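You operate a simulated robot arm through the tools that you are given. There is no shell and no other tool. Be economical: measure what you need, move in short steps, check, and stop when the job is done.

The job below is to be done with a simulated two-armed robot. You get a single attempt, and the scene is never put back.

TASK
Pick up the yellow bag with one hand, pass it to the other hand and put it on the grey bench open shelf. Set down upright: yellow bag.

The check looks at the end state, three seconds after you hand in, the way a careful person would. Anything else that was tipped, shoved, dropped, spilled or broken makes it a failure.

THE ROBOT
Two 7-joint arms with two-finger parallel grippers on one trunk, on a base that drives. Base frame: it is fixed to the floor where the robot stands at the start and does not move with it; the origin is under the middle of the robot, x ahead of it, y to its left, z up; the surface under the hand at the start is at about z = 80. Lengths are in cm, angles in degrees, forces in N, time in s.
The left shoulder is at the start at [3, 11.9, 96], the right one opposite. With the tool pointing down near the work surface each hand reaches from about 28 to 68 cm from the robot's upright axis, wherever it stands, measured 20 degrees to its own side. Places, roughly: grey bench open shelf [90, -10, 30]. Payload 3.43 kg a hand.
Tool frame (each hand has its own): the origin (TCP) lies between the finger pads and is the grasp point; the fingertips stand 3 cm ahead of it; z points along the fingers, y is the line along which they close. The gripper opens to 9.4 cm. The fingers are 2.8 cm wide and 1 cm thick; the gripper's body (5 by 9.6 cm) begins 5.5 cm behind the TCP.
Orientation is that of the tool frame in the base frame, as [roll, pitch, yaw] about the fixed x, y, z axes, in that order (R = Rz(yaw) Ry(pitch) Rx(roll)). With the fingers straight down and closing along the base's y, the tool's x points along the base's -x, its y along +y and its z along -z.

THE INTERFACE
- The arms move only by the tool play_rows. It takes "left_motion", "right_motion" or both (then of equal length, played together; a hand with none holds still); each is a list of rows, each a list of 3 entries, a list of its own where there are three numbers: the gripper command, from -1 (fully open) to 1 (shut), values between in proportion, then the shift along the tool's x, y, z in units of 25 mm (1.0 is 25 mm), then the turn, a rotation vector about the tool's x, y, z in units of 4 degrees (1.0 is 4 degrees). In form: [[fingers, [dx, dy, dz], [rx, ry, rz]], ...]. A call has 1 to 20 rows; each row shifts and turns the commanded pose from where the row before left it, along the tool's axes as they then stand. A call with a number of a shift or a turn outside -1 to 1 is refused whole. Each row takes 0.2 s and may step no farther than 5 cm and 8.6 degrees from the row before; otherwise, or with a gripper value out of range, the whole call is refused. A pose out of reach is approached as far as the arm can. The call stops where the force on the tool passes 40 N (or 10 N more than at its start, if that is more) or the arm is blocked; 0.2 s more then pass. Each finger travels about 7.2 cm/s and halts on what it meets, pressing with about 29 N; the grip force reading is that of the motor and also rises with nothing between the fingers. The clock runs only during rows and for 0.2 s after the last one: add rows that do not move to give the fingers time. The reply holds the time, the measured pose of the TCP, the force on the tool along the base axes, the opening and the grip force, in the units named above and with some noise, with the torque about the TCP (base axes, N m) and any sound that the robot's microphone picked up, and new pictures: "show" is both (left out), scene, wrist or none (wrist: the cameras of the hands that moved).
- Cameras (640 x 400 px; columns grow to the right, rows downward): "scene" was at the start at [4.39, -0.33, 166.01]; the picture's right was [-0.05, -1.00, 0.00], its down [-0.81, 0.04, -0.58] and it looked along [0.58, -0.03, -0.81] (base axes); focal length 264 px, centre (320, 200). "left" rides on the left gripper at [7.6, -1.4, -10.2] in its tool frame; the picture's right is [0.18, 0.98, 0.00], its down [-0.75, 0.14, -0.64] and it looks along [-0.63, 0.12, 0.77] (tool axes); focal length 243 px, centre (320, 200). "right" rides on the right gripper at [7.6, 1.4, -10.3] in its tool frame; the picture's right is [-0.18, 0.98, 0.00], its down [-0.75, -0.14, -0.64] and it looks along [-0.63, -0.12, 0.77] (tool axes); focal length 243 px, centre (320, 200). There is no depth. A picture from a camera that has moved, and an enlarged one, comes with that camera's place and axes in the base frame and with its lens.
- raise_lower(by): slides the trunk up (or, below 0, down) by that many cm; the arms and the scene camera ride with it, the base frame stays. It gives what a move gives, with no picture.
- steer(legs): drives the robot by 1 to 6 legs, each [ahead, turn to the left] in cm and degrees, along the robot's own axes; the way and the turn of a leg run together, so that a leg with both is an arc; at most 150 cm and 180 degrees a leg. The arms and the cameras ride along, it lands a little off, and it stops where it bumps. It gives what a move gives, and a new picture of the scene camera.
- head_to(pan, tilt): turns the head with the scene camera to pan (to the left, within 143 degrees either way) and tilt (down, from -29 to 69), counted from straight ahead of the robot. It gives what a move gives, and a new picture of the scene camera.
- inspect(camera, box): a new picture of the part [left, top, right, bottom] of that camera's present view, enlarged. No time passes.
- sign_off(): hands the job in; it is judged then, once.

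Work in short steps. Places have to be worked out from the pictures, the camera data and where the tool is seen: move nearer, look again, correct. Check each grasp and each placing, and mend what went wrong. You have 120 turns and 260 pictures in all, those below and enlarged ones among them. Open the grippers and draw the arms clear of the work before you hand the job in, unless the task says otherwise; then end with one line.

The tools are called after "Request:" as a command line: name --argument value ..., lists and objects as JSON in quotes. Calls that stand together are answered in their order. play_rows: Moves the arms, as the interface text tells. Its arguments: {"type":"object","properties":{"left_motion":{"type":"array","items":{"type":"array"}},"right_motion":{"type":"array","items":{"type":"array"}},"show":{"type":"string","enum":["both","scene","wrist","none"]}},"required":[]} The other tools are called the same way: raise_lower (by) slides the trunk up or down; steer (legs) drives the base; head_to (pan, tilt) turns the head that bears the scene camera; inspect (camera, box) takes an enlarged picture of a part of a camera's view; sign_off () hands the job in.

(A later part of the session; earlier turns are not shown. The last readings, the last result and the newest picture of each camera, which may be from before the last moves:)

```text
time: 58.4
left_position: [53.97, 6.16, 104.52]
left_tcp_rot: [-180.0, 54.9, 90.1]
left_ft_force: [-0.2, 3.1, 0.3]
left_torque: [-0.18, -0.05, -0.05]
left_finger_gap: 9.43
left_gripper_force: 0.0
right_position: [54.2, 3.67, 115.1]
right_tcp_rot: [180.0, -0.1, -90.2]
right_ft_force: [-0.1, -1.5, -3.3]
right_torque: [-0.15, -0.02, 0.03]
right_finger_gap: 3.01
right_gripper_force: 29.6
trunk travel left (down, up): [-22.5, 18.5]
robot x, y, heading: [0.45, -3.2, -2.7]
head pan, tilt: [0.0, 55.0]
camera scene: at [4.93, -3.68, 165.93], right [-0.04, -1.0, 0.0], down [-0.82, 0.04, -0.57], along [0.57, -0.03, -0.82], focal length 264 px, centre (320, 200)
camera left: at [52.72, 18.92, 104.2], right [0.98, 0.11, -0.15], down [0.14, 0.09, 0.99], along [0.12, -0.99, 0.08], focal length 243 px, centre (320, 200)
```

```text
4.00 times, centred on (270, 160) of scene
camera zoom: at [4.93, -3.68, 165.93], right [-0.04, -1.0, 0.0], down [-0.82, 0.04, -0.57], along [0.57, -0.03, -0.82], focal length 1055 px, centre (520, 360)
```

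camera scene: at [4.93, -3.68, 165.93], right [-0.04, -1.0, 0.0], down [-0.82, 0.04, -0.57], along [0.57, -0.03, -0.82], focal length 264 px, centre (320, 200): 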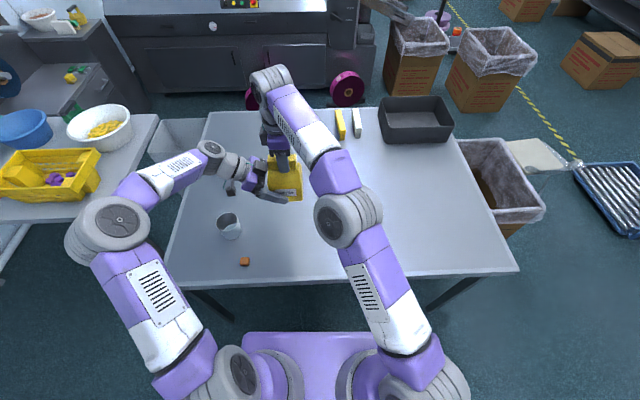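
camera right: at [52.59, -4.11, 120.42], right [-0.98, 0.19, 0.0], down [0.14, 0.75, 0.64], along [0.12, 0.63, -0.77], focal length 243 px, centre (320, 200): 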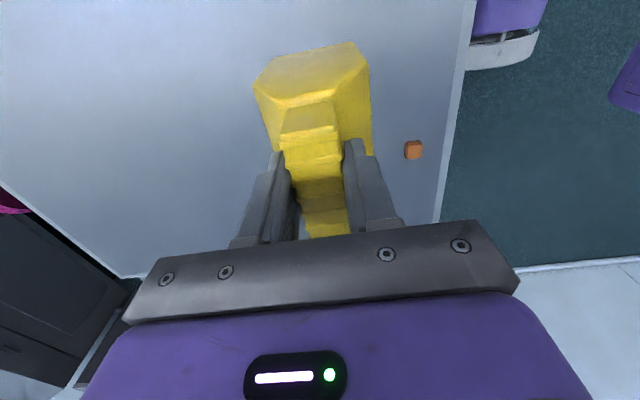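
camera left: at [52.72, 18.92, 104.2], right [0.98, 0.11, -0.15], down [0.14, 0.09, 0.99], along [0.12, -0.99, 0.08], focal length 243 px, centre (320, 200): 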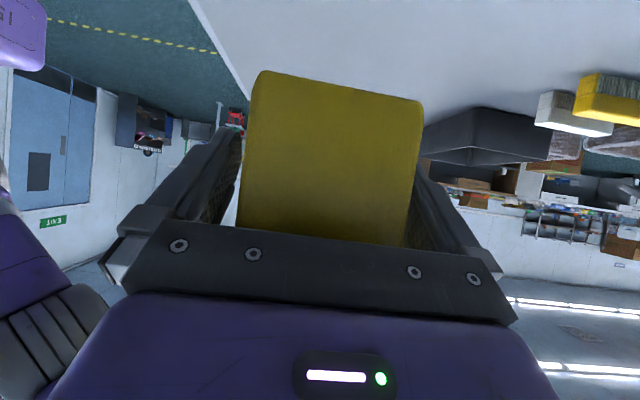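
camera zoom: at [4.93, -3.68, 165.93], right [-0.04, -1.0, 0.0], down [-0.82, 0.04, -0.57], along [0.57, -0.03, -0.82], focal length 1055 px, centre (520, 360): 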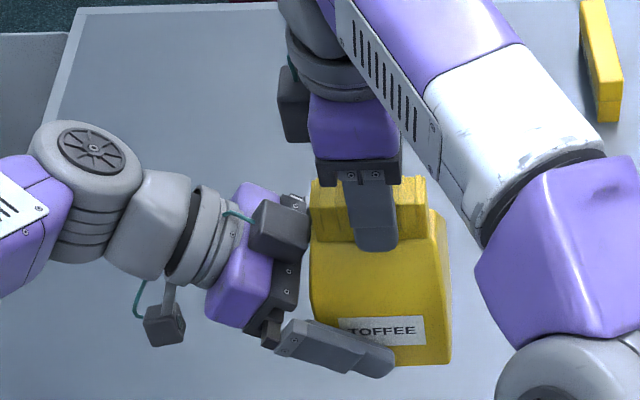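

A light 3 N contact: the left palm just touches the bag side. I back off 0.8 cm in y, then close the left fingers while the right keeps hold.

Request:
play_rows --left_motion '[[-1, [0.18, 0.05, -0.26], [0, 0, 0]], [-1, [0, 0, 0], [0, 0, 0]], [0, [0, 0, 0], [0, 0, 0]], [0.5, [0, 0, 0], [0, 0, 0]], [1, [0, 0, 0], [0, 0, 0]], [1, [0, 0, 0], [0, 0, 0]], [1, [0, 0, 0], [0, 0, 0]]]' --show "wrist"

Request:
inspect --camera "scene" --box '[190, 110, 350, 210]'

```text
time: 60.0
left_position: [54.18, 6.95, 104.42]
left_tcp_rot: [-180.0, 55.0, 90.1]
left_ft_force: [0.7, -0.7, -0.4]
left_torque: [0.11, 0.14, -0.06]
left_finger_gap: 7.92
left_gripper_force: 28.9
right_position: [54.06, 3.78, 114.99]
right_tcp_rot: [179.9, 0.0, -90.3]
right_ft_force: [-1.2, 1.2, -2.3]
right_torque: [0.03, 0.01, 0.06]
right_finger_gap: 3.01
right_gripper_force: 28.7
trunk travel left (down, up): [-22.5, 18.5]
robot x, y, heading: [0.2, -3.54, -2.7]
head pan, tilt: [0.0, 55.0]
camera left: at [52.83, 19.74, 104.18], right [0.98, 0.11, -0.15], down [0.14, 0.09, 0.99], along [0.12, -0.99, 0.08], focal length 243 px, centre (320, 200)
```

left: 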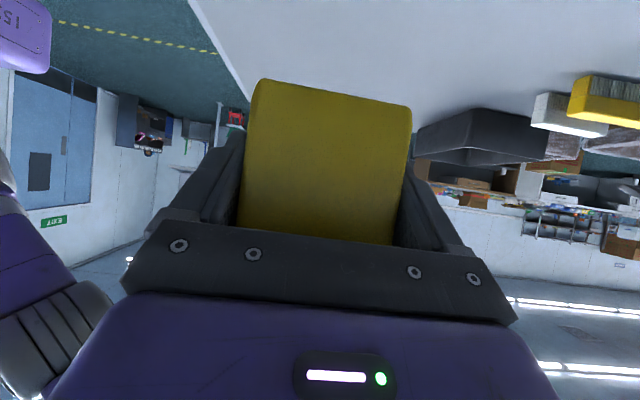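

```text
4.00 times, centred on (270, 160) of scene
camera zoom: at [4.94, -3.7, 165.93], right [-0.05, -1.0, 0.0], down [-0.82, 0.04, -0.57], along [0.57, -0.03, -0.82], focal length 1055 px, centre (520, 360)
```

zoom: 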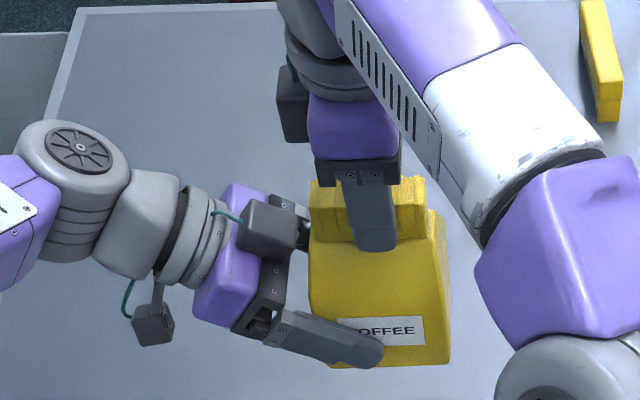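

The left hand holds the body (7.9 cm gap, 29 N). Now the right opens and rises straight up.

Request:
play_rows --left_motion '[[1, [0, 0, 0], [0, 0, 0]], [1, [0, 0, 0], [0, 0, 0]], [1, [0, 0, 0], [0, 0, 0]], [1, [0, 0, 0], [0, 0, 0]], [1, [0, 0, 0], [0, 0, 0]], [1, [0, 0, 0], [0, 0, 0]], [1, [0, 0, 0], [0, 0, 0]], [1, [0, 0, 0], [0, 0, 0]]]' --right_motion '[[0, [0, 0, 0], [0, 0, 0]], [-1, [0, 0, 0], [0, 0, 0]], [-1, [0, 0, 0], [0, 0, 0]], [-1, [0, 0, -0.6], [0, 0, 0]], [-1, [0, 0, -0.8], [0, 0, 0]], [-1, [0, 0, -0.8], [0, 0, 0]], [-1, [0, 0, -0.8], [0, 0, 0]], [-1, [0, 0, 0], [0, 0, 0]]]'

```text
time: 61.8
left_position: [54.16, 7.02, 104.42]
left_tcp_rot: [-179.9, 54.9, 90.2]
left_ft_force: [0.1, 0.1, 0.3]
left_torque: [0.07, 0.0, 0.01]
left_finger_gap: 7.91
left_gripper_force: 29.1
right_position: [51.09, 3.19, 121.64]
right_tcp_rot: [-180.0, 0.0, -90.2]
right_ft_force: [-0.5, 0.6, 0.7]
right_torque: [0.01, 0.04, 0.0]
right_finger_gap: 9.41
right_gripper_force: 0.1
right hand out of reach, approached as far as the arm can: row 4, 5, 6, 7
trunk travel left (down, up): [-22.5, 18.5]
robot x, y, heading: [0.68, -3.62, -2.5]
head pan, tilt: [0.0, 55.0]
camera scene: at [5.0, -3.67, 165.93], right [-0.05, -1.0, 0.0], down [-0.82, 0.04, -0.57], along [0.57, -0.03, -0.82], focal length 264 px, centre (320, 200)
camera right: at [49.58, -4.55, 131.94], right [-0.98, 0.19, 0.0], down [0.14, 0.75, 0.64], along [0.12, 0.63, -0.77], focal length 243 px, centre (320, 200)
camera left: at [52.87, 19.77, 104.15], right [0.98, 0.11, -0.15], down [0.14, 0.09, 0.99], along [0.12, -0.99, 0.08], focal length 243 px, centre (320, 200)
```

scene: 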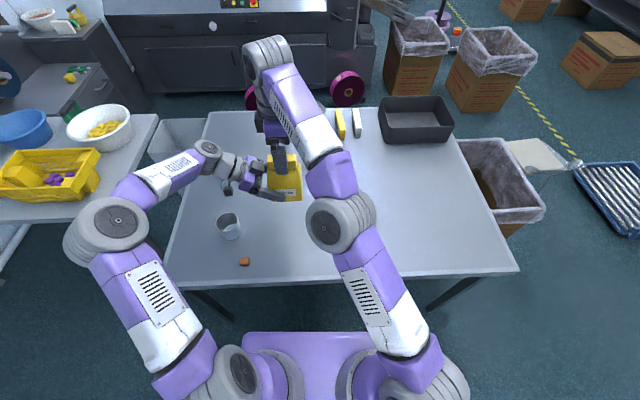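
right: 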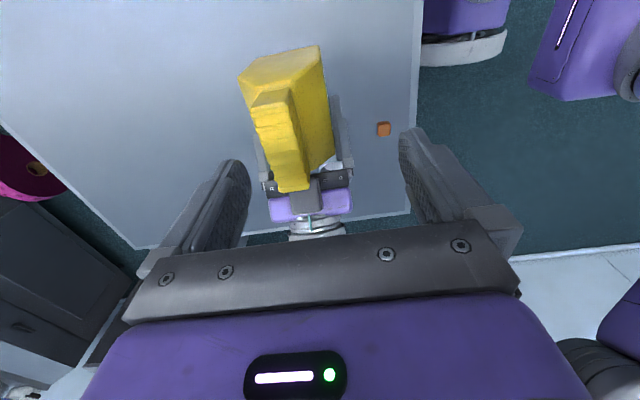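
left: 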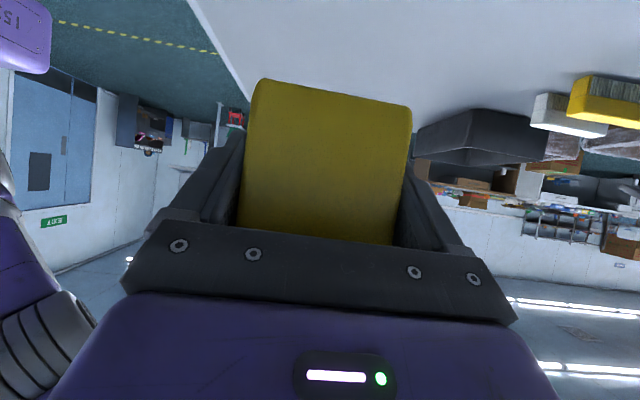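

The handover worked: the left holds the bag alone. I retract the right hand toward the robot and right.

Request:
play_rows --right_motion '[[-1, [0.85, 0, 0], [0, 0, 0]], [-1, [0.85, 0.3, 0], [0, 0, 0]], [-1, [0.85, 0.8, 0], [0, 0, 0]], [-1, [0.85, 0.8, 0], [0, 0, 0]], [-1, [0.85, 0.8, 0], [0, 0, 0]], [-1, [0.85, 0.8, 0], [0, 0, 0]], [-1, [0.85, 0.8, 0], [0, 0, 0]], [-1, [0.85, 0.8, 0], [0, 0, 0]], [-1, [0.85, 0.8, 0], [0, 0, 0]], [-1, [0.85, 0.8, 0], [0, 0, 0]]]' --show "scene"

```text
time: 64.0
left_position: [53.95, 6.9, 104.53]
left_tcp_rot: [180.0, 55.0, 90.0]
left_ft_force: [-0.3, 0.5, 0.2]
left_torque: [0.08, 0.01, 0.0]
left_finger_gap: 7.91
left_gripper_force: 28.8
right_position: [34.32, -18.11, 121.62]
right_tcp_rot: [-179.8, 0.2, -90.2]
right_ft_force: [0.0, 0.5, -0.9]
right_torque: [-0.01, 0.02, 0.01]
right_finger_gap: 9.4
right_gripper_force: 0.0
trunk travel left (down, up): [-22.5, 18.5]
robot x, y, heading: [0.52, -3.15, -2.5]
head pan, tilt: [0.0, 55.0]
camera scene: at [4.82, -3.76, 165.94], right [-0.05, -1.0, 0.0], down [-0.82, 0.04, -0.57], along [0.57, -0.03, -0.82], focal length 264 px, centre (320, 200)
```

scene: 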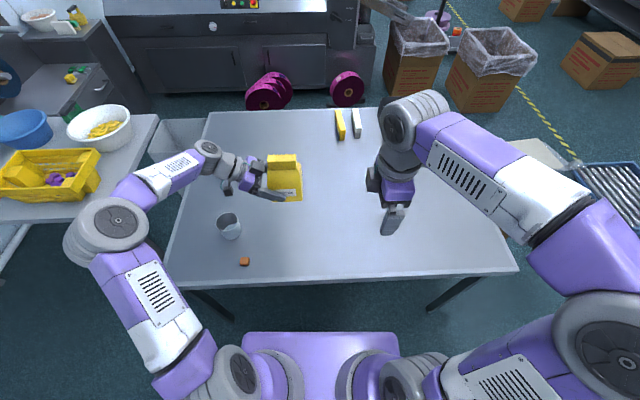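

The bag is level in the left hand. I back off 100 cm and look to the right to plan a route to the far side.

Request:
steer --legs '[[-100, 0]]'

Request:
head_to --pan -35 --tilt 25

```text
time: 69.2
left_position: [-45.21, 11.47, 104.54]
left_tcp_rot: [179.9, 55.0, 89.8]
left_ft_force: [-0.9, -0.2, 0.4]
left_torque: [0.04, 0.01, -0.01]
left_finger_gap: 7.9
left_gripper_force: 28.7
right_position: [-65.19, -13.44, 121.68]
right_tcp_rot: [-180.0, 0.0, -90.6]
right_ft_force: [0.1, -0.4, 0.2]
right_torque: [-0.01, -0.03, -0.01]
right_finger_gap: 9.39
right_gripper_force: 0.1
trunk travel left (down, up): [-22.5, 18.5]
robot x, y, heading: [-98.62, 1.28, -2.9]
head pan, tilt: [0.0, 55.0]
camera scene: at [-94.47, 1.02, 165.93], right [-0.05, -1.0, 0.0], down [-0.82, 0.04, -0.57], along [0.57, -0.03, -0.82], focal length 264 px, centre (320, 200)
```

scene: 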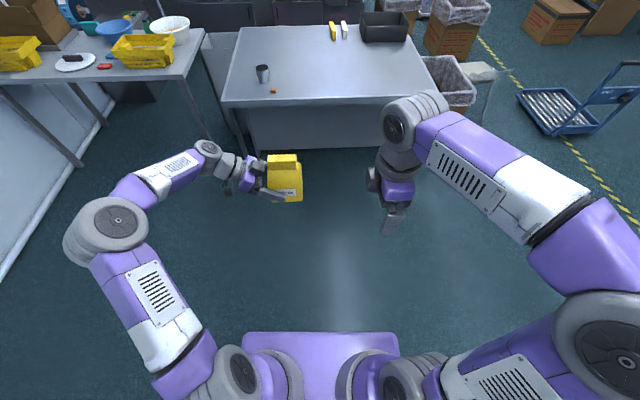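

```text
time: 70.2
left_position: [-45.22, 11.45, 104.42]
left_tcp_rot: [180.0, 55.0, 89.9]
left_ft_force: [0.3, 0.5, 0.1]
left_torque: [0.1, -0.01, 0.03]
left_finger_gap: 7.91
left_gripper_force: 28.8
right_position: [-65.19, -13.42, 121.76]
right_tcp_rot: [-179.9, 0.1, -90.4]
right_ft_force: [0.4, 0.2, -0.2]
right_torque: [-0.02, 0.0, -0.02]
right_finger_gap: 9.39
right_gripper_force: 0.2
trunk travel left (down, up): [-22.5, 18.5]
robot x, y, heading: [-98.94, 1.2, -2.7]
head pan, tilt: [-35.0, 25.0]
camera scene: at [-94.35, -4.27, 170.33], right [-0.61, -0.79, 0.0], down [-0.33, 0.26, -0.91], along [0.72, -0.56, -0.42], focal length 264 px, centre (320, 200)
```

scene: 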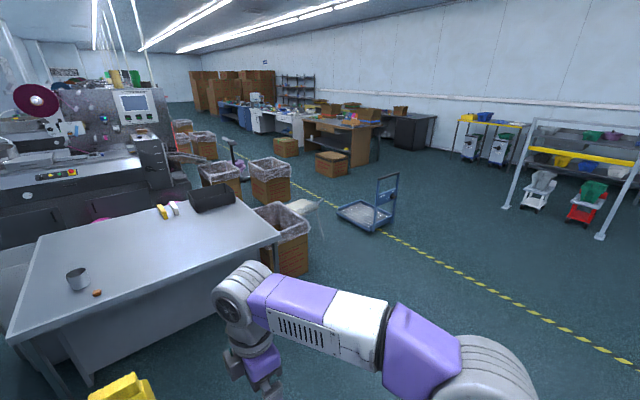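

Request:
inspect --camera "scene" --box '[150, 120, 410, 285]'

```text
2.42 times, centred on (280, 202) of scene
camera zoom: at [-94.35, -4.27, 170.33], right [-0.61, -0.79, 0.0], down [-0.33, 0.26, -0.91], along [0.72, -0.56, -0.42], focal length 640 px, centre (417, 194)
```

zoom: 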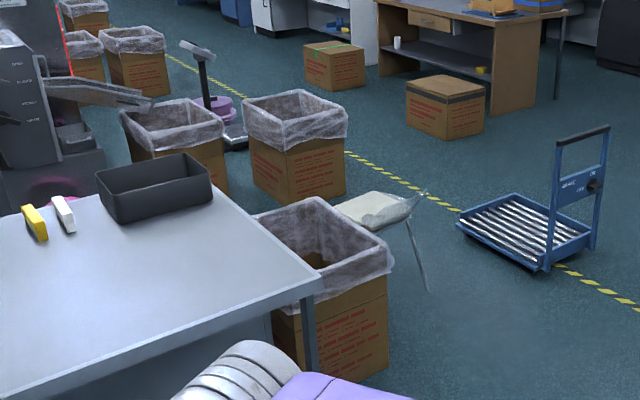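

The route: the floor trolley sits at about x 75–120, y −200…−240, a stool at x 100–140, y −135…−175, boxes from x≈229; the corridor behind the table is about x 140–229. First I make the arms narrow: turn the left hand (with bag) to point forward about the vertical, and stretch the right hand forward.

Request:
play_rows --left_motion '[[1, [0, 0, 0], [-1, 0, -0.7]], [1, [0, 0, 0], [-1, 0, -0.7]], [1, [0, 0, 0], [-1, 0, -0.7]], [1, [0, 0, 0], [-1, 0, -0.7]], [1, [0, 0, 0], [-1, 0, -0.7]], [1, [0, 0, 0], [-1, 0, -0.7]], [1, [0, 0, 0], [-1, 0, -0.7]], [1, [0, 0, 0], [-1, 0, -0.7]], [1, [0, 0, 0], [-1, 0, -0.7]], [1, [0, 0, 0], [-1, 0, -0.7]], [1, [0, 0, 0], [-1, 0, -0.7]], [1, [0, 0, 0], [-1, 0, -0.7]], [1, [0, 0, 0], [-1, 0, -0.7]], [1, [0, 0, 0], [-1, 0, -0.7]], [1, [0, 0, 0], [-1, 0, -0.7]], [1, [0, 0, 0], [-1, 0, -0.7]], [1, [0, 0, 0], [-1, 0, -0.7]], [1, [0, 0, 0], [-1, 0, -0.7]], [1, [0, 0, 0], [-0.8, 0, -0.56]], [1, [0, 0, 0], [0, 0, 0]]]' --right_motion '[[-1, [0.12, -0.3, 0.2], [0, 0, 0]], [-1, [0.12, -0.3, 0.2], [0, 0, 0]], [-1, [0.12, -0.3, 0.2], [0, 0, 0]], [-1, [0.12, -0.3, 0.2], [0, 0, 0]], [-1, [0.12, -0.3, 0.2], [0, 0, 0]], [-1, [0.12, -0.3, 0.2], [0, 0, 0]], [-1, [0.12, -0.3, 0.2], [0, 0, 0]], [-1, [0.12, -0.3, 0.2], [0, 0, 0]], [-1, [0.12, -0.3, 0.2], [0, 0, 0]], [-1, [0.12, -0.3, 0.2], [0, 0, 0]], [-1, [0.12, -0.3, 0.2], [0, 0, 0]], [-1, [0.12, -0.3, 0.2], [0, 0, 0]], [-1, [0.12, -0.3, 0.2], [0, 0, 0]], [-1, [0.12, -0.3, 0.2], [0, 0, 0]], [-1, [0.12, -0.3, 0.2], [0, 0, 0]], [-1, [0.12, -0.3, 0.2], [0, 0, 0]], [-1, [0.12, -0.3, 0.2], [0, 0, 0]], [-1, [0.12, -0.3, 0.2], [0, 0, 0]], [-1, [0, 0, 0], [0, 0, 0]], [-1, [0, 0, 0], [0, 0, 0]]]' --show "none"

Request:
head_to --pan 0 --tilt 50

```text
time: 74.4
left_position: [-45.19, 11.38, 104.4]
left_tcp_rot: [-179.9, 55.0, -178.3]
left_ft_force: [0.0, 0.6, 0.1]
left_torque: [0.03, 0.07, 0.03]
left_finger_gap: 7.93
left_gripper_force: 29.5
right_position: [-51.66, -19.04, 112.63]
right_tcp_rot: [180.0, 0.0, -90.5]
right_ft_force: [0.6, -0.3, -0.2]
right_torque: [-0.02, -0.01, -0.01]
right_finger_gap: 9.42
right_gripper_force: 0.1
trunk travel left (down, up): [-22.5, 18.5]
robot x, y, heading: [-98.55, 1.19, -2.9]
head pan, tilt: [-35.0, 25.0]
```

```text
time: 75.4
left_position: [-45.07, 11.39, 104.49]
left_tcp_rot: [-179.9, 55.0, -178.5]
left_ft_force: [0.4, -0.4, 0.7]
left_torque: [0.0, 0.05, 0.01]
left_finger_gap: 7.91
left_gripper_force: 29.0
right_position: [-51.74, -19.0, 112.63]
right_tcp_rot: [180.0, 0.1, -90.5]
right_ft_force: [-0.4, -0.6, 0.3]
right_torque: [0.0, 0.01, 0.02]
right_finger_gap: 9.41
right_gripper_force: 0.1
trunk travel left (down, up): [-22.5, 18.5]
robot x, y, heading: [-98.68, 0.86, -2.8]
head pan, tilt: [0.0, 50.0]
camera scene: at [-93.94, 0.98, 166.59], right [-0.05, -1.0, 0.0], down [-0.76, 0.04, -0.64], along [0.64, -0.03, -0.77], focal length 264 px, centre (320, 200)
```

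scene: 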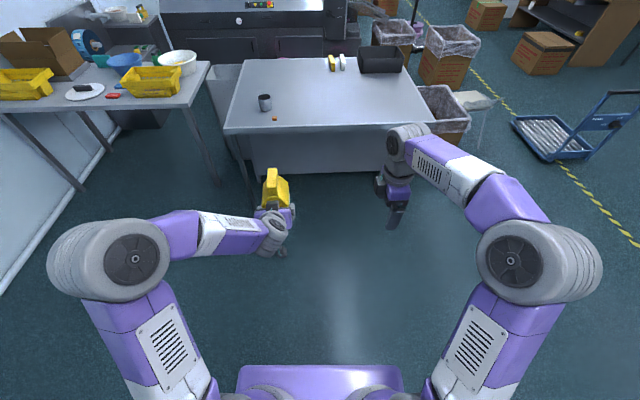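

Both arms are forward and the bag is upright. I drive the first diagonal toward (60, −300), passing well clear of the trolley.

Request:
steer --legs '[[0, -59.4], [150, 0]]'

Request:
head_to --pan 20 --tilt 30

```text
time: 85.5
left_position: [3.1, -176.35, 104.5]
left_tcp_rot: [-180.0, 54.9, 120.0]
left_ft_force: [0.0, -0.2, 0.0]
left_torque: [0.09, 0.05, 0.0]
left_finger_gap: 7.9
left_gripper_force: 29.0
right_position: [-26.77, -185.03, 112.63]
right_tcp_rot: [180.0, 0.1, -151.9]
right_ft_force: [0.3, 0.2, -0.4]
right_torque: [-0.01, 0.01, -0.02]
right_finger_gap: 9.39
right_gripper_force: 0.0
trunk travel left (down, up): [-22.5, 18.5]
robot x, y, heading: [-31.75, -134.22, -64.1]
head pan, tilt: [0.0, 50.0]
camera scene: at [-29.32, -138.37, 166.58], right [-0.9, -0.43, 0.0], down [-0.33, 0.69, -0.64], along [0.28, -0.58, -0.77], focal length 264 px, centre (320, 200)
```

scene: 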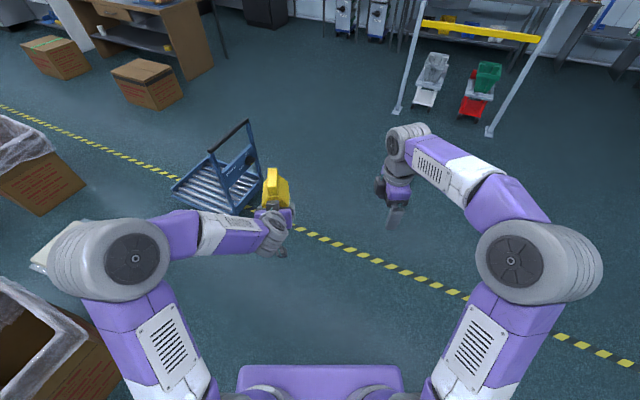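

```text
time: 86.3
left_position: [3.07, -176.24, 104.51]
left_tcp_rot: [180.0, 55.0, 120.1]
left_ft_force: [1.3, 0.9, -0.2]
left_torque: [0.08, 0.08, 0.0]
left_finger_gap: 7.92
left_gripper_force: 28.6
right_position: [-26.76, -185.07, 112.68]
right_tcp_rot: [-180.0, 0.0, -151.8]
right_ft_force: [-0.4, -0.7, -0.5]
right_torque: [-0.03, 0.02, -0.01]
right_finger_gap: 9.39
right_gripper_force: 0.0
trunk travel left (down, up): [-22.5, 18.5]
robot x, y, heading: [-32.06, -133.96, -64.6]
head pan, tilt: [20.0, 30.0]
camera scene: at [-26.2, -137.73, 169.53], right [-0.7, -0.71, 0.0], down [-0.36, 0.35, -0.87], along [0.62, -0.61, -0.5], focal length 264 px, centre (320, 200)
```

scene: 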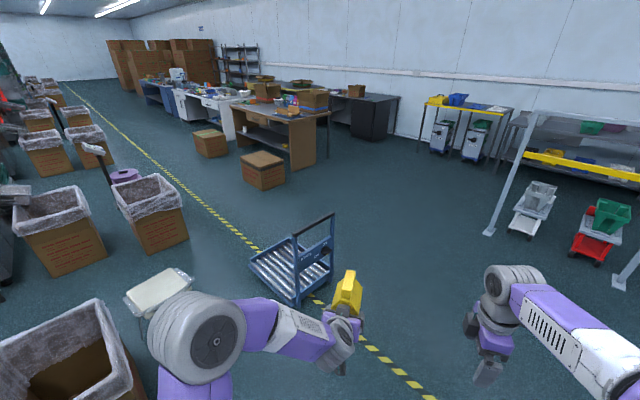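

Refined: trolley x 77–137, y −215…−256; stool near (118, −147); boxes start at x≈223. I continue to about (45, −305), then turn to heading 0.

Request:
steer --legs '[[94, -1], [93, 0], [0, 65]]'

Request:
head_to --pan 25 --tilt 30

```text
time: 98.7
left_position: [101.18, -291.5, 104.5]
left_tcp_rot: [-180.0, 55.0, -175.6]
left_ft_force: [-0.1, -0.1, 0.3]
left_torque: [-0.05, 0.08, 0.01]
left_finger_gap: 7.93
left_gripper_force: 28.9
right_position: [96.18, -322.22, 112.61]
right_tcp_rot: [-180.0, 0.0, -87.6]
right_ft_force: [0.0, 0.3, 0.0]
right_torque: [-0.02, 0.02, -0.03]
right_finger_gap: 9.4
right_gripper_force: 0.1
trunk travel left (down, up): [-22.5, 18.5]
robot x, y, heading: [48.28, -304.69, 0.0]
head pan, tilt: [20.0, 30.0]
camera scene: at [53.79, -301.23, 169.53], right [0.34, -0.94, 0.0], down [-0.47, -0.17, -0.87], along [0.81, 0.3, -0.5], focal length 264 px, centre (320, 200)
```

scene: 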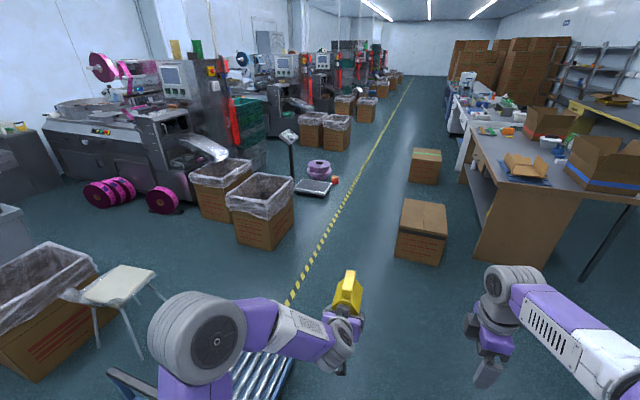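

```text
time: 99.3
left_position: [101.19, -291.47, 104.42]
left_tcp_rot: [-179.9, 54.9, -175.7]
left_ft_force: [0.4, -0.4, -0.6]
left_torque: [0.04, 0.08, 0.01]
left_finger_gap: 7.93
left_gripper_force: 28.8
right_position: [96.1, -322.2, 112.65]
right_tcp_rot: [-180.0, 0.0, -87.6]
right_ft_force: [0.2, -0.4, 0.4]
right_torque: [-0.03, 0.0, -0.03]
right_finger_gap: 9.39
right_gripper_force: 0.0
trunk travel left (down, up): [-22.5, 18.5]
robot x, y, heading: [47.88, -304.55, 0.2]
head pan, tilt: [25.0, 30.0]
camera scene: at [53.49, -300.53, 169.54], right [0.42, -0.91, 0.0], down [-0.45, -0.21, -0.87], along [0.79, 0.36, -0.5], focal length 264 px, centre (320, 200)
```

scene: 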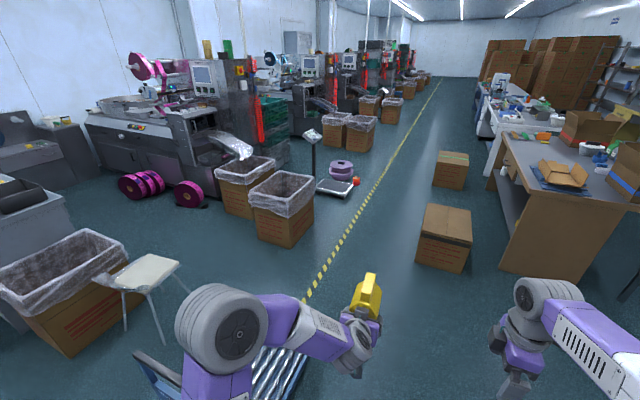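

The way ahead is clear. I drive to x≈182 and turn left to face along the corridor.

Request:
steer --legs '[[134, 0], [0, 89.8]]'

Request:
head_to --pan 0 --tilt 40

```text
time: 109.8
left_position: [167.13, -250.68, 104.48]
left_tcp_rot: [180.0, 54.8, -84.1]
left_ft_force: [-0.6, 0.0, 0.0]
left_torque: [-0.07, -0.04, 0.0]
left_finger_gap: 7.92
left_gripper_force: 28.8
right_position: [197.94, -254.93, 112.59]
right_tcp_rot: [-180.0, 0.1, 3.9]
right_ft_force: [-0.4, 0.1, 0.2]
right_torque: [-0.02, -0.02, -0.02]
right_finger_gap: 9.37
right_gripper_force: 0.2
trunk travel left (down, up): [-22.5, 18.5]
robot x, y, heading: [181.33, -303.84, 91.2]
head pan, tilt: [25.0, 30.0]
camera scene: at [177.57, -298.24, 169.53], right [0.9, 0.45, 0.0], down [0.22, -0.45, -0.87], along [-0.39, 0.78, -0.5], focal length 264 px, centre (320, 200)
```

scene: 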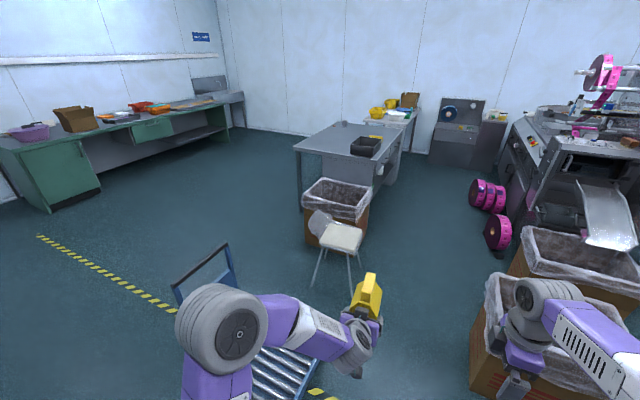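

```text
time: 110.7
left_position: [167.15, -250.77, 104.49]
left_tcp_rot: [180.0, 55.0, -84.1]
left_ft_force: [-0.4, 0.9, -0.7]
left_torque: [-0.07, 0.01, 0.0]
left_finger_gap: 7.92
left_gripper_force: 28.8
right_position: [198.07, -254.89, 112.7]
right_tcp_rot: [-180.0, 0.0, 3.9]
right_ft_force: [-0.9, 0.7, 0.2]
right_torque: [0.03, -0.01, -0.01]
right_finger_gap: 9.41
right_gripper_force: 0.0
trunk travel left (down, up): [-22.5, 18.5]
robot x, y, heading: [181.67, -303.33, 91.3]
head pan, tilt: [0.0, 40.0]
camera scene: at [181.39, -297.84, 168.0], right [1.0, 0.03, 0.0], down [0.02, -0.64, -0.77], along [-0.02, 0.77, -0.64], focal length 264 px, centre (320, 200)
```

scene: 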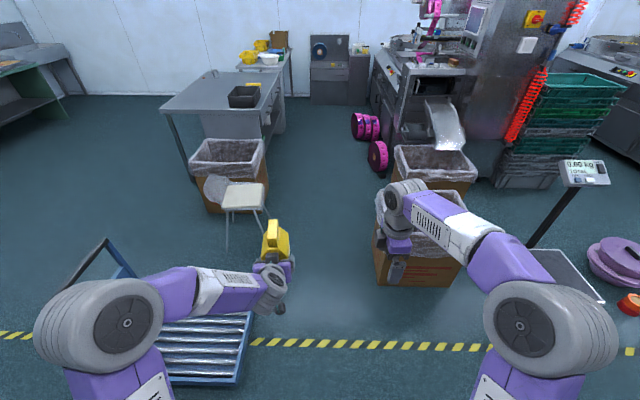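

The corridor at x≈140–218 is clear and I'm centred at x≈181. I drive 150 cm ahead and check.

Request:
steer --legs '[[150, 0]]'

```text
time: 118.2
left_position: [160.88, -100.38, 104.31]
left_tcp_rot: [-180.0, 54.9, -82.9]
left_ft_force: [0.7, -0.3, -0.4]
left_torque: [-0.09, 0.01, 0.05]
left_finger_gap: 7.92
left_gripper_force: 28.9
right_position: [191.68, -103.83, 112.75]
right_tcp_rot: [180.0, 0.0, 5.0]
right_ft_force: [-0.5, -0.8, -0.2]
right_torque: [-0.02, -0.02, -0.02]
right_finger_gap: 9.41
right_gripper_force: 0.0
trunk travel left (down, up): [-22.5, 18.5]
robot x, y, heading: [175.98, -152.95, 92.6]
head pan, tilt: [0.0, 40.0]
camera scene: at [175.99, -147.06, 168.0], right [1.0, 0.05, 0.0], down [0.03, -0.64, -0.77], along [-0.03, 0.77, -0.64], focal length 264 px, centre (320, 200)
```

scene: 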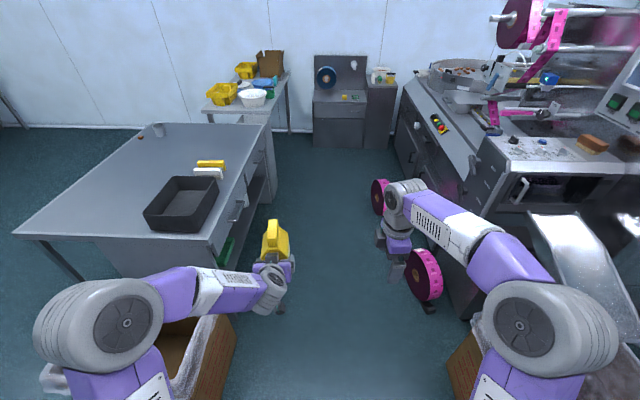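

The far side shows an open shelf with drawers. I zoom in before continuing.

Request:
inspect --camera "scene" --box '[130, 110, 330, 300]'

Request:
inspect --camera "scene" --box '[400, 120, 640, 400]'

```text
2.11 times, centred on (230, 205) of scene
camera zoom: at [175.99, -147.06, 168.0], right [1.0, 0.05, 0.0], down [0.03, -0.64, -0.77], along [-0.03, 0.77, -0.64], focal length 556 px, centre (510, 190)
```

zoom: 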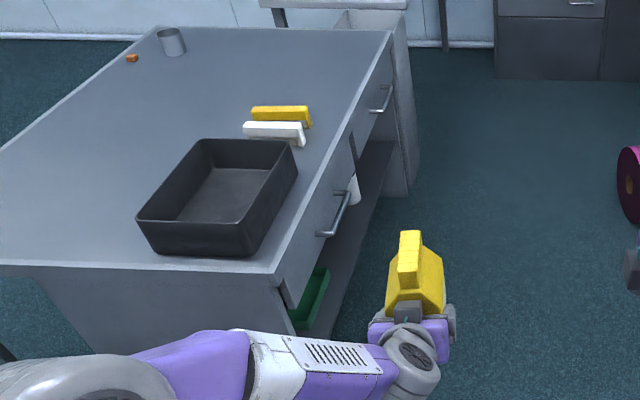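

```text
1.43 times, centred on (520, 260) of scene
camera zoom: at [175.99, -147.06, 168.0], right [1.0, 0.05, 0.0], down [0.03, -0.64, -0.77], along [-0.03, 0.77, -0.64], focal length 377 px, centre (34, 114)
```

zoom: 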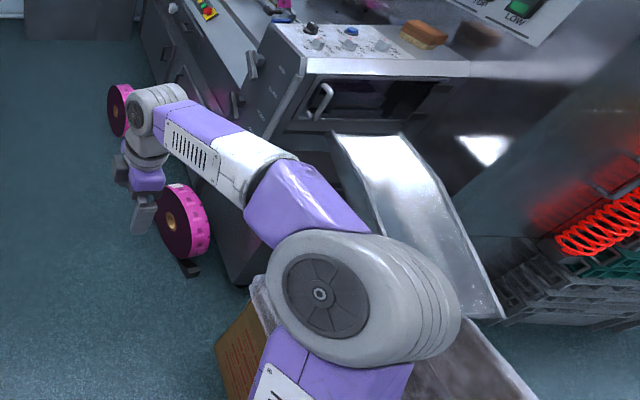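

The far side has an open shelf under two drawers, holding a green tray (y≈−55…−25) and a white bottle (y≈+22); the middle is free. I drive on to y≈+7 and turn to face the shelf.

Request:
steer --legs '[[80, -1.5], [80, 0], [0, 87]]'

Request:
head_to --pan 0 --tilt 60

```text
time: 129.9
left_position: [119.51, -6.85, 104.34]
left_tcp_rot: [-179.9, 54.9, 2.9]
left_ft_force: [0.4, 0.4, 0.5]
left_torque: [0.01, -0.08, 0.02]
left_finger_gap: 7.9
left_gripper_force: 29.1
right_position: [125.34, 23.65, 112.56]
right_tcp_rot: [180.0, -0.1, 91.0]
right_ft_force: [-0.4, 0.4, -0.2]
right_torque: [0.02, 0.01, 0.01]
right_finger_gap: 9.4
right_gripper_force: 0.0
trunk travel left (down, up): [-22.5, 18.5]
robot x, y, heading: [172.95, 4.86, 178.5]
head pan, tilt: [0.0, 40.0]
camera scene: at [167.34, 4.71, 168.0], right [0.03, 1.0, 0.0], down [0.64, -0.02, -0.77], along [-0.77, 0.02, -0.64], focal length 264 px, centre (320, 200)
```

scene: 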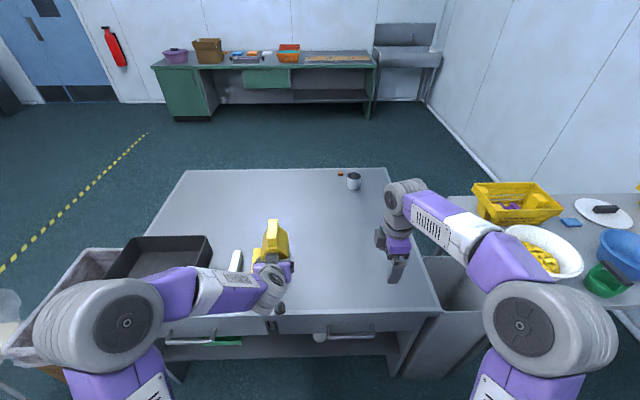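

```text
time: 130.8
left_position: [119.5, -6.9, 104.4]
left_tcp_rot: [180.0, 54.9, 2.9]
left_ft_force: [0.4, -0.3, -0.2]
left_torque: [0.0, -0.07, -0.01]
left_finger_gap: 7.95
left_gripper_force: 28.8
right_position: [125.28, 23.66, 112.59]
right_tcp_rot: [179.9, 0.0, 91.0]
right_ft_force: [0.1, 0.5, -0.6]
right_torque: [-0.01, 0.05, 0.02]
right_finger_gap: 9.4
right_gripper_force: 0.1
trunk travel left (down, up): [-22.5, 18.5]
robot x, y, heading: [173.02, 4.62, 178.4]
head pan, tilt: [0.0, 60.0]
camera scene: at [169.18, 4.68, 165.33], right [0.03, 1.0, 0.0], down [0.87, -0.02, -0.5], along [-0.5, 0.01, -0.87], focal length 264 px, centre (320, 200)
```

scene: 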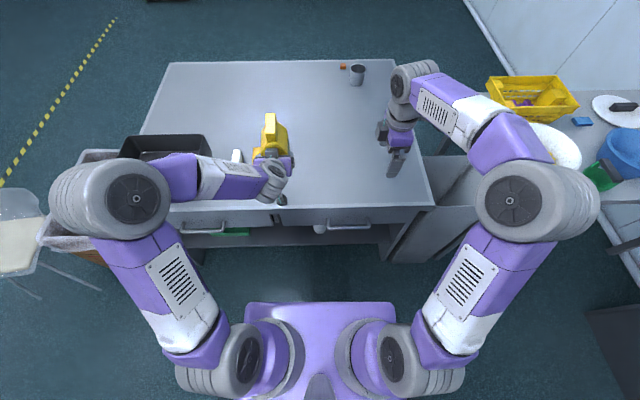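

I back off 22 cm so the hands clear the table edge, then lower the trunk and look into the shelf.

Request:
steer --legs '[[-22, 0]]'

Request:
head_to --pan 0 --tilt 45

```text
time: 132.5
left_position: [141.68, -7.41, 104.42]
left_tcp_rot: [-180.0, 54.9, 3.0]
left_ft_force: [-1.0, -0.8, 0.0]
left_torque: [0.01, -0.08, 0.0]
left_finger_gap: 7.91
left_gripper_force: 28.8
right_position: [147.36, 23.07, 112.79]
right_tcp_rot: [180.0, 0.0, 90.8]
right_ft_force: [0.6, -1.1, 0.0]
right_torque: [-0.01, 0.02, -0.01]
right_finger_gap: 9.36
right_gripper_force: 0.1
trunk travel left (down, up): [-22.5, 18.5]
robot x, y, heading: [195.21, 3.98, 178.1]
head pan, tilt: [0.0, 60.0]
camera scene: at [191.38, 4.07, 165.33], right [0.03, 1.0, 0.0], down [0.87, -0.02, -0.5], along [-0.5, 0.01, -0.87], focal length 264 px, centre (320, 200)
```

scene: 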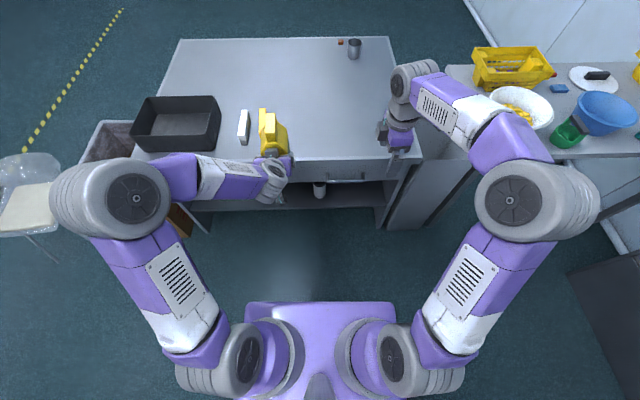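

```text
time: 133.2
left_position: [141.58, -7.38, 104.39]
left_tcp_rot: [-180.0, 54.8, 2.8]
left_ft_force: [0.2, -0.5, -0.1]
left_torque: [-0.01, -0.07, -0.02]
left_finger_gap: 7.96
left_gripper_force: 29.2
right_position: [147.39, 22.99, 112.69]
right_tcp_rot: [180.0, 0.0, 90.7]
right_ft_force: [-0.1, 0.5, -0.7]
right_torque: [0.03, 0.04, 0.0]
right_finger_gap: 9.4
right_gripper_force: 0.0
trunk travel left (down, up): [-22.5, 18.5]
robot x, y, heading: [194.64, 3.99, 178.5]
head pan, tilt: [0.0, 45.0]
camera scene: at [189.78, 4.12, 167.27], right [0.03, 1.0, 0.0], down [0.71, -0.02, -0.71], along [-0.71, 0.02, -0.71], focal length 264 px, centre (320, 200)
```

scene: 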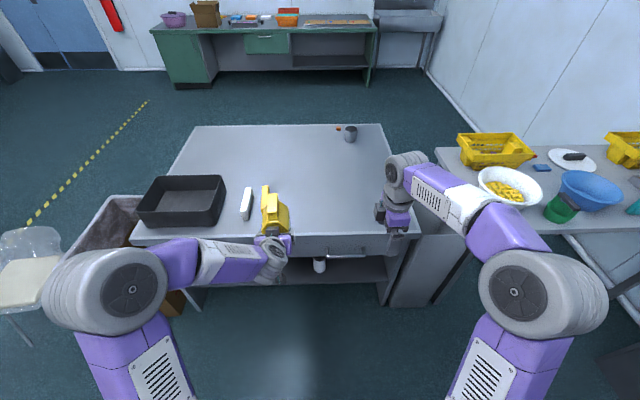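

The hands are clear of the edge (x=122). I lower the trunk 22 cm for a lower view and a better reach.

Request:
raise_lower --by -22

Request:
head_to --pan 0 --tilt 45

Request:
inspect --camera "scene" --box '[120, 180, 440, 380]'

Request:
inspect --camera "right" --box '[0, 0, 640, 400]'

```text
time: 135.6
left_position: [141.49, -7.45, 82.35]
left_tcp_rot: [-180.0, 54.9, 2.8]
left_ft_force: [0.0, 0.6, 0.0]
left_torque: [0.04, -0.09, 0.02]
left_finger_gap: 7.92
left_gripper_force: 29.7
right_position: [147.23, 23.2, 90.7]
right_tcp_rot: [180.0, 0.0, 90.8]
right_ft_force: [0.0, 0.7, -1.2]
right_torque: [0.02, 0.02, -0.02]
right_finger_gap: 9.43
right_gripper_force: 0.0
trunk travel left (down, up): [-0.5, 40.5]
robot x, y, heading: [194.6, 4.19, 178.4]
head pan, tilt: [0.0, 45.0]
```

```text
time: 136.2
left_position: [141.49, -7.5, 82.3]
left_tcp_rot: [-179.9, 54.9, 2.9]
left_ft_force: [0.6, 0.2, -1.1]
left_torque: [0.03, -0.08, -0.02]
left_finger_gap: 7.92
left_gripper_force: 29.0
right_position: [147.4, 23.18, 90.71]
right_tcp_rot: [-179.9, 0.0, 90.8]
right_ft_force: [0.4, -0.6, 0.5]
right_torque: [0.01, 0.03, 0.0]
right_finger_gap: 9.41
right_gripper_force: 0.0
trunk travel left (down, up): [-0.5, 40.5]
robot x, y, heading: [194.75, 4.19, 178.3]
head pan, tilt: [0.0, 45.0]
camera scene: at [189.81, 4.12, 145.28], right [0.03, 1.0, 0.0], down [0.71, -0.02, -0.71], along [-0.71, 0.02, -0.71], focal length 264 px, centre (320, 200)
```

scene: 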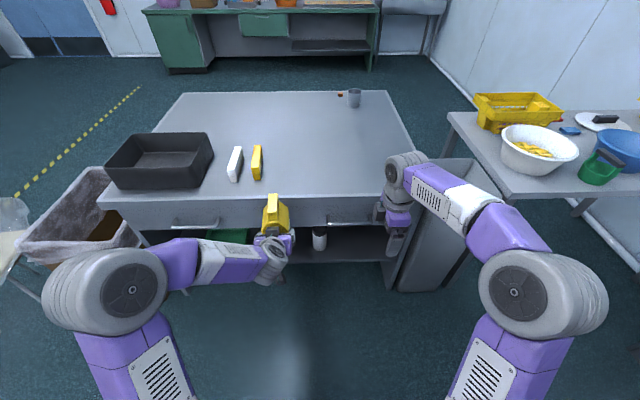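

```text
2.00 times, centred on (280, 280) of scene
camera zoom: at [189.81, 4.12, 145.28], right [0.03, 1.0, 0.0], down [0.71, -0.02, -0.71], along [-0.71, 0.02, -0.71], focal length 528 px, centre (400, 40)
```

zoom: 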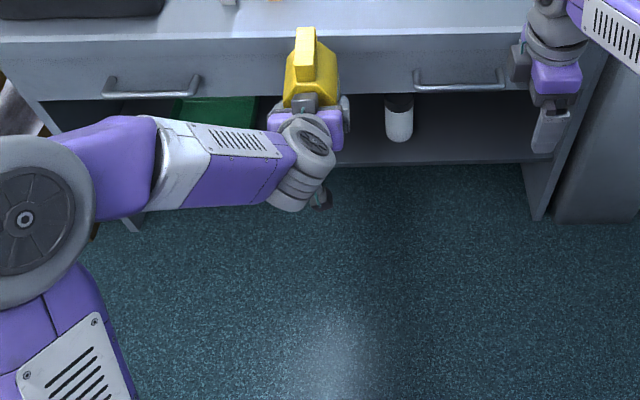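

```text
1.00 times, centred on (320, 200) of right (not enlarged: the box is as wide or as high as the picture)
camera zoom: at [148.62, 30.59, 100.93], right [0.99, -0.17, 0.0], down [-0.13, -0.76, 0.64], along [-0.11, -0.63, -0.77], focal length 243 px, centre (320, 200)
```

zoom: 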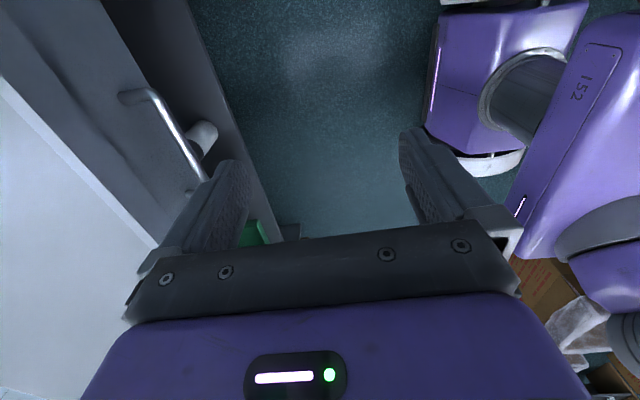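

The shelf floor is at z≈31 with front edge x≈119, and the drawer bottoms at z≈59. The green tray ends at y≈−30, the white bottle spans y≈2–10, so I aim for y≈−13. I lower the left hand, outside the bench, to z≈42.

Request:
play_rows --left_motion '[[1, [0.66, 0.11, 0.46], [0, 0, 0]], [1, [0.66, 0.11, 0.46], [0, 0, 0]], [1, [0.66, 0.11, 0.46], [0, 0, 0]], [1, [0.66, 0.11, 0.46], [0, 0, 0]], [1, [0.66, 0.11, 0.46], [0, 0, 0]], [1, [0.66, 0.11, 0.46], [0, 0, 0]], [1, [0.66, 0.11, 0.46], [0, 0, 0]], [1, [0.66, 0.11, 0.46], [0, 0, 0]], [1, [0.66, 0.11, 0.46], [0, 0, 0]], [1, [0.66, 0.11, 0.46], [0, 0, 0]], [1, [0, 0, 0], [0, 0, 0]]]' --show "both"

```text
time: 138.6
left_position: [141.56, -10.2, 62.24]
left_tcp_rot: [180.0, 54.9, 2.9]
left_ft_force: [0.2, 0.7, 0.4]
left_torque: [0.01, -0.07, 0.01]
left_finger_gap: 7.9
left_gripper_force: 29.0
right_position: [147.35, 23.08, 90.72]
right_tcp_rot: [180.0, 0.0, 90.8]
right_ft_force: [1.0, -0.2, 0.3]
right_torque: [-0.01, 0.03, 0.04]
right_finger_gap: 9.4
right_gripper_force: 0.1
trunk travel left (down, up): [-0.5, 40.5]
robot x, y, heading: [194.77, 3.74, 178.5]
head pan, tilt: [0.0, 45.0]
camera scene: at [189.81, 4.12, 145.28], right [0.03, 1.0, 0.0], down [0.71, -0.02, -0.71], along [-0.71, 0.02, -0.71], focal length 264 px, centre (320, 200)
camera left: at [154.48, -8.18, 62.02], right [0.15, -0.98, -0.15], down [0.1, -0.14, 0.99], along [-0.98, -0.17, 0.08], focal length 243 px, centre (320, 200)
```

scene: 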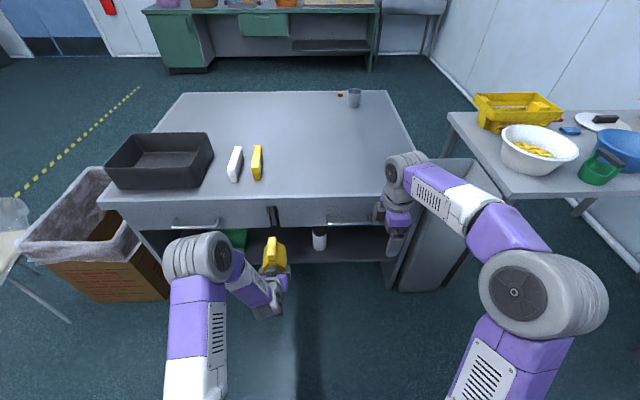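
left: 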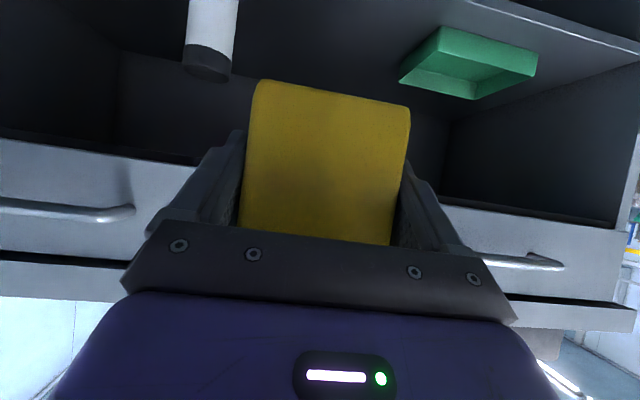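

The left camera shows the shelf with the tray and bottle either side. I continue down to z≈42.

Request:
play_rows --left_motion '[[1, [0.66, 0.11, 0.46], [0, 0, 0]], [1, [0.66, 0.11, 0.46], [0, 0, 0]], [1, [0.66, 0.11, 0.46], [0, 0, 0]], [1, [0.66, 0.11, 0.46], [0, 0, 0]], [1, [0.66, 0.11, 0.46], [0, 0, 0]], [1, [0.66, 0.11, 0.46], [0, 0, 0]], [1, [0.66, 0.11, 0.46], [0, 0, 0]], [1, [0.66, 0.11, 0.46], [0, 0, 0]], [1, [0.66, 0.11, 0.46], [0, 0, 0]], [1, [0.66, 0.11, 0.46], [0, 0, 0]], [1, [0, 0, 0], [0, 0, 0]]]' --show "both"

```text
time: 141.0
left_position: [142.01, -13.09, 42.11]
left_tcp_rot: [180.0, 55.0, 2.9]
left_ft_force: [0.8, 0.2, -0.3]
left_torque: [-0.02, -0.1, 0.01]
left_finger_gap: 7.93
left_gripper_force: 28.7
right_position: [147.27, 23.14, 90.73]
right_tcp_rot: [179.9, -0.1, 90.8]
right_ft_force: [0.7, -0.1, 0.5]
right_torque: [-0.02, -0.01, 0.01]
right_finger_gap: 9.4
right_gripper_force: 0.1
trunk travel left (down, up): [-0.5, 40.5]
robot x, y, heading: [195.03, 3.98, 178.5]
head pan, tilt: [0.0, 45.0]
camera scene: at [189.81, 4.12, 145.28], right [0.03, 1.0, 0.0], down [0.71, -0.02, -0.71], along [-0.71, 0.02, -0.71], focal length 264 px, centre (320, 200)
camera left: at [154.84, -10.99, 41.88], right [0.15, -0.98, -0.15], down [0.1, -0.14, 0.99], along [-0.98, -0.17, 0.08], focal length 243 px, centre (320, 200)
```

scene: 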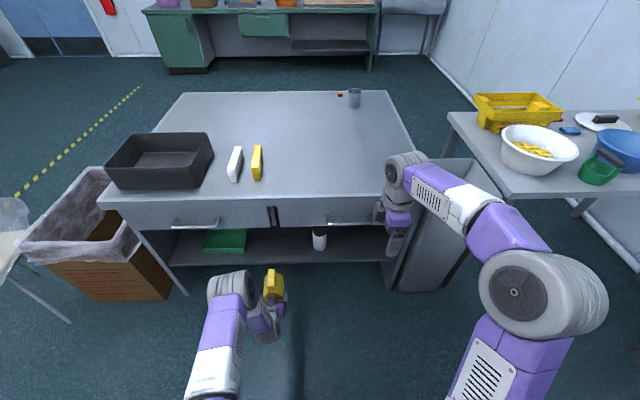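
left: 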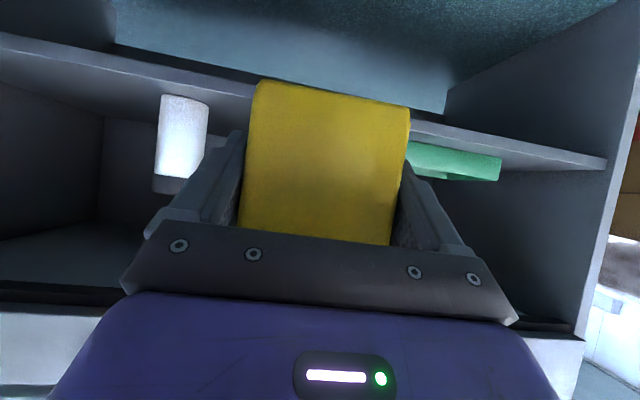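

I zoom in on the shelf edge to pin down its height.

Request:
inspect --camera "scene" --box '[170, 200, 400, 290]'

Request:
inspect --camera "left" --box '[400, 80, 640, 230]'

```text
2.78 times, centred on (285, 245) of scene
camera zoom: at [189.81, 4.12, 145.28], right [0.03, 1.0, 0.0], down [0.71, -0.02, -0.71], along [-0.71, 0.02, -0.71], focal length 734 px, centre (417, 75)
```

zoom: 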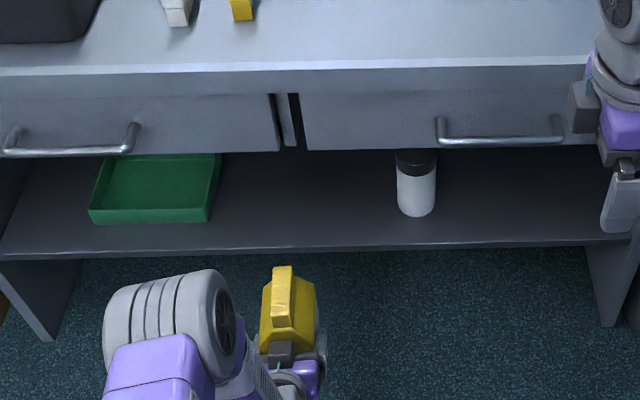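

```text
2.67 times, centred on (520, 155) of left
camera zoom: at [154.84, -10.99, 41.88], right [0.15, -0.98, -0.15], down [0.1, -0.14, 0.99], along [-0.98, -0.17, 0.08], focal length 647 px, centre (-213, 320)
```

zoom: 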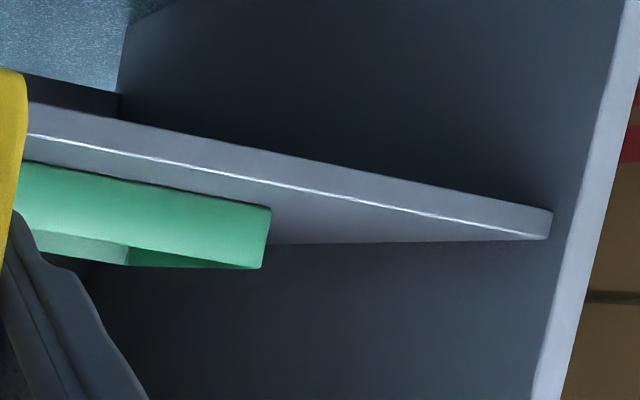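

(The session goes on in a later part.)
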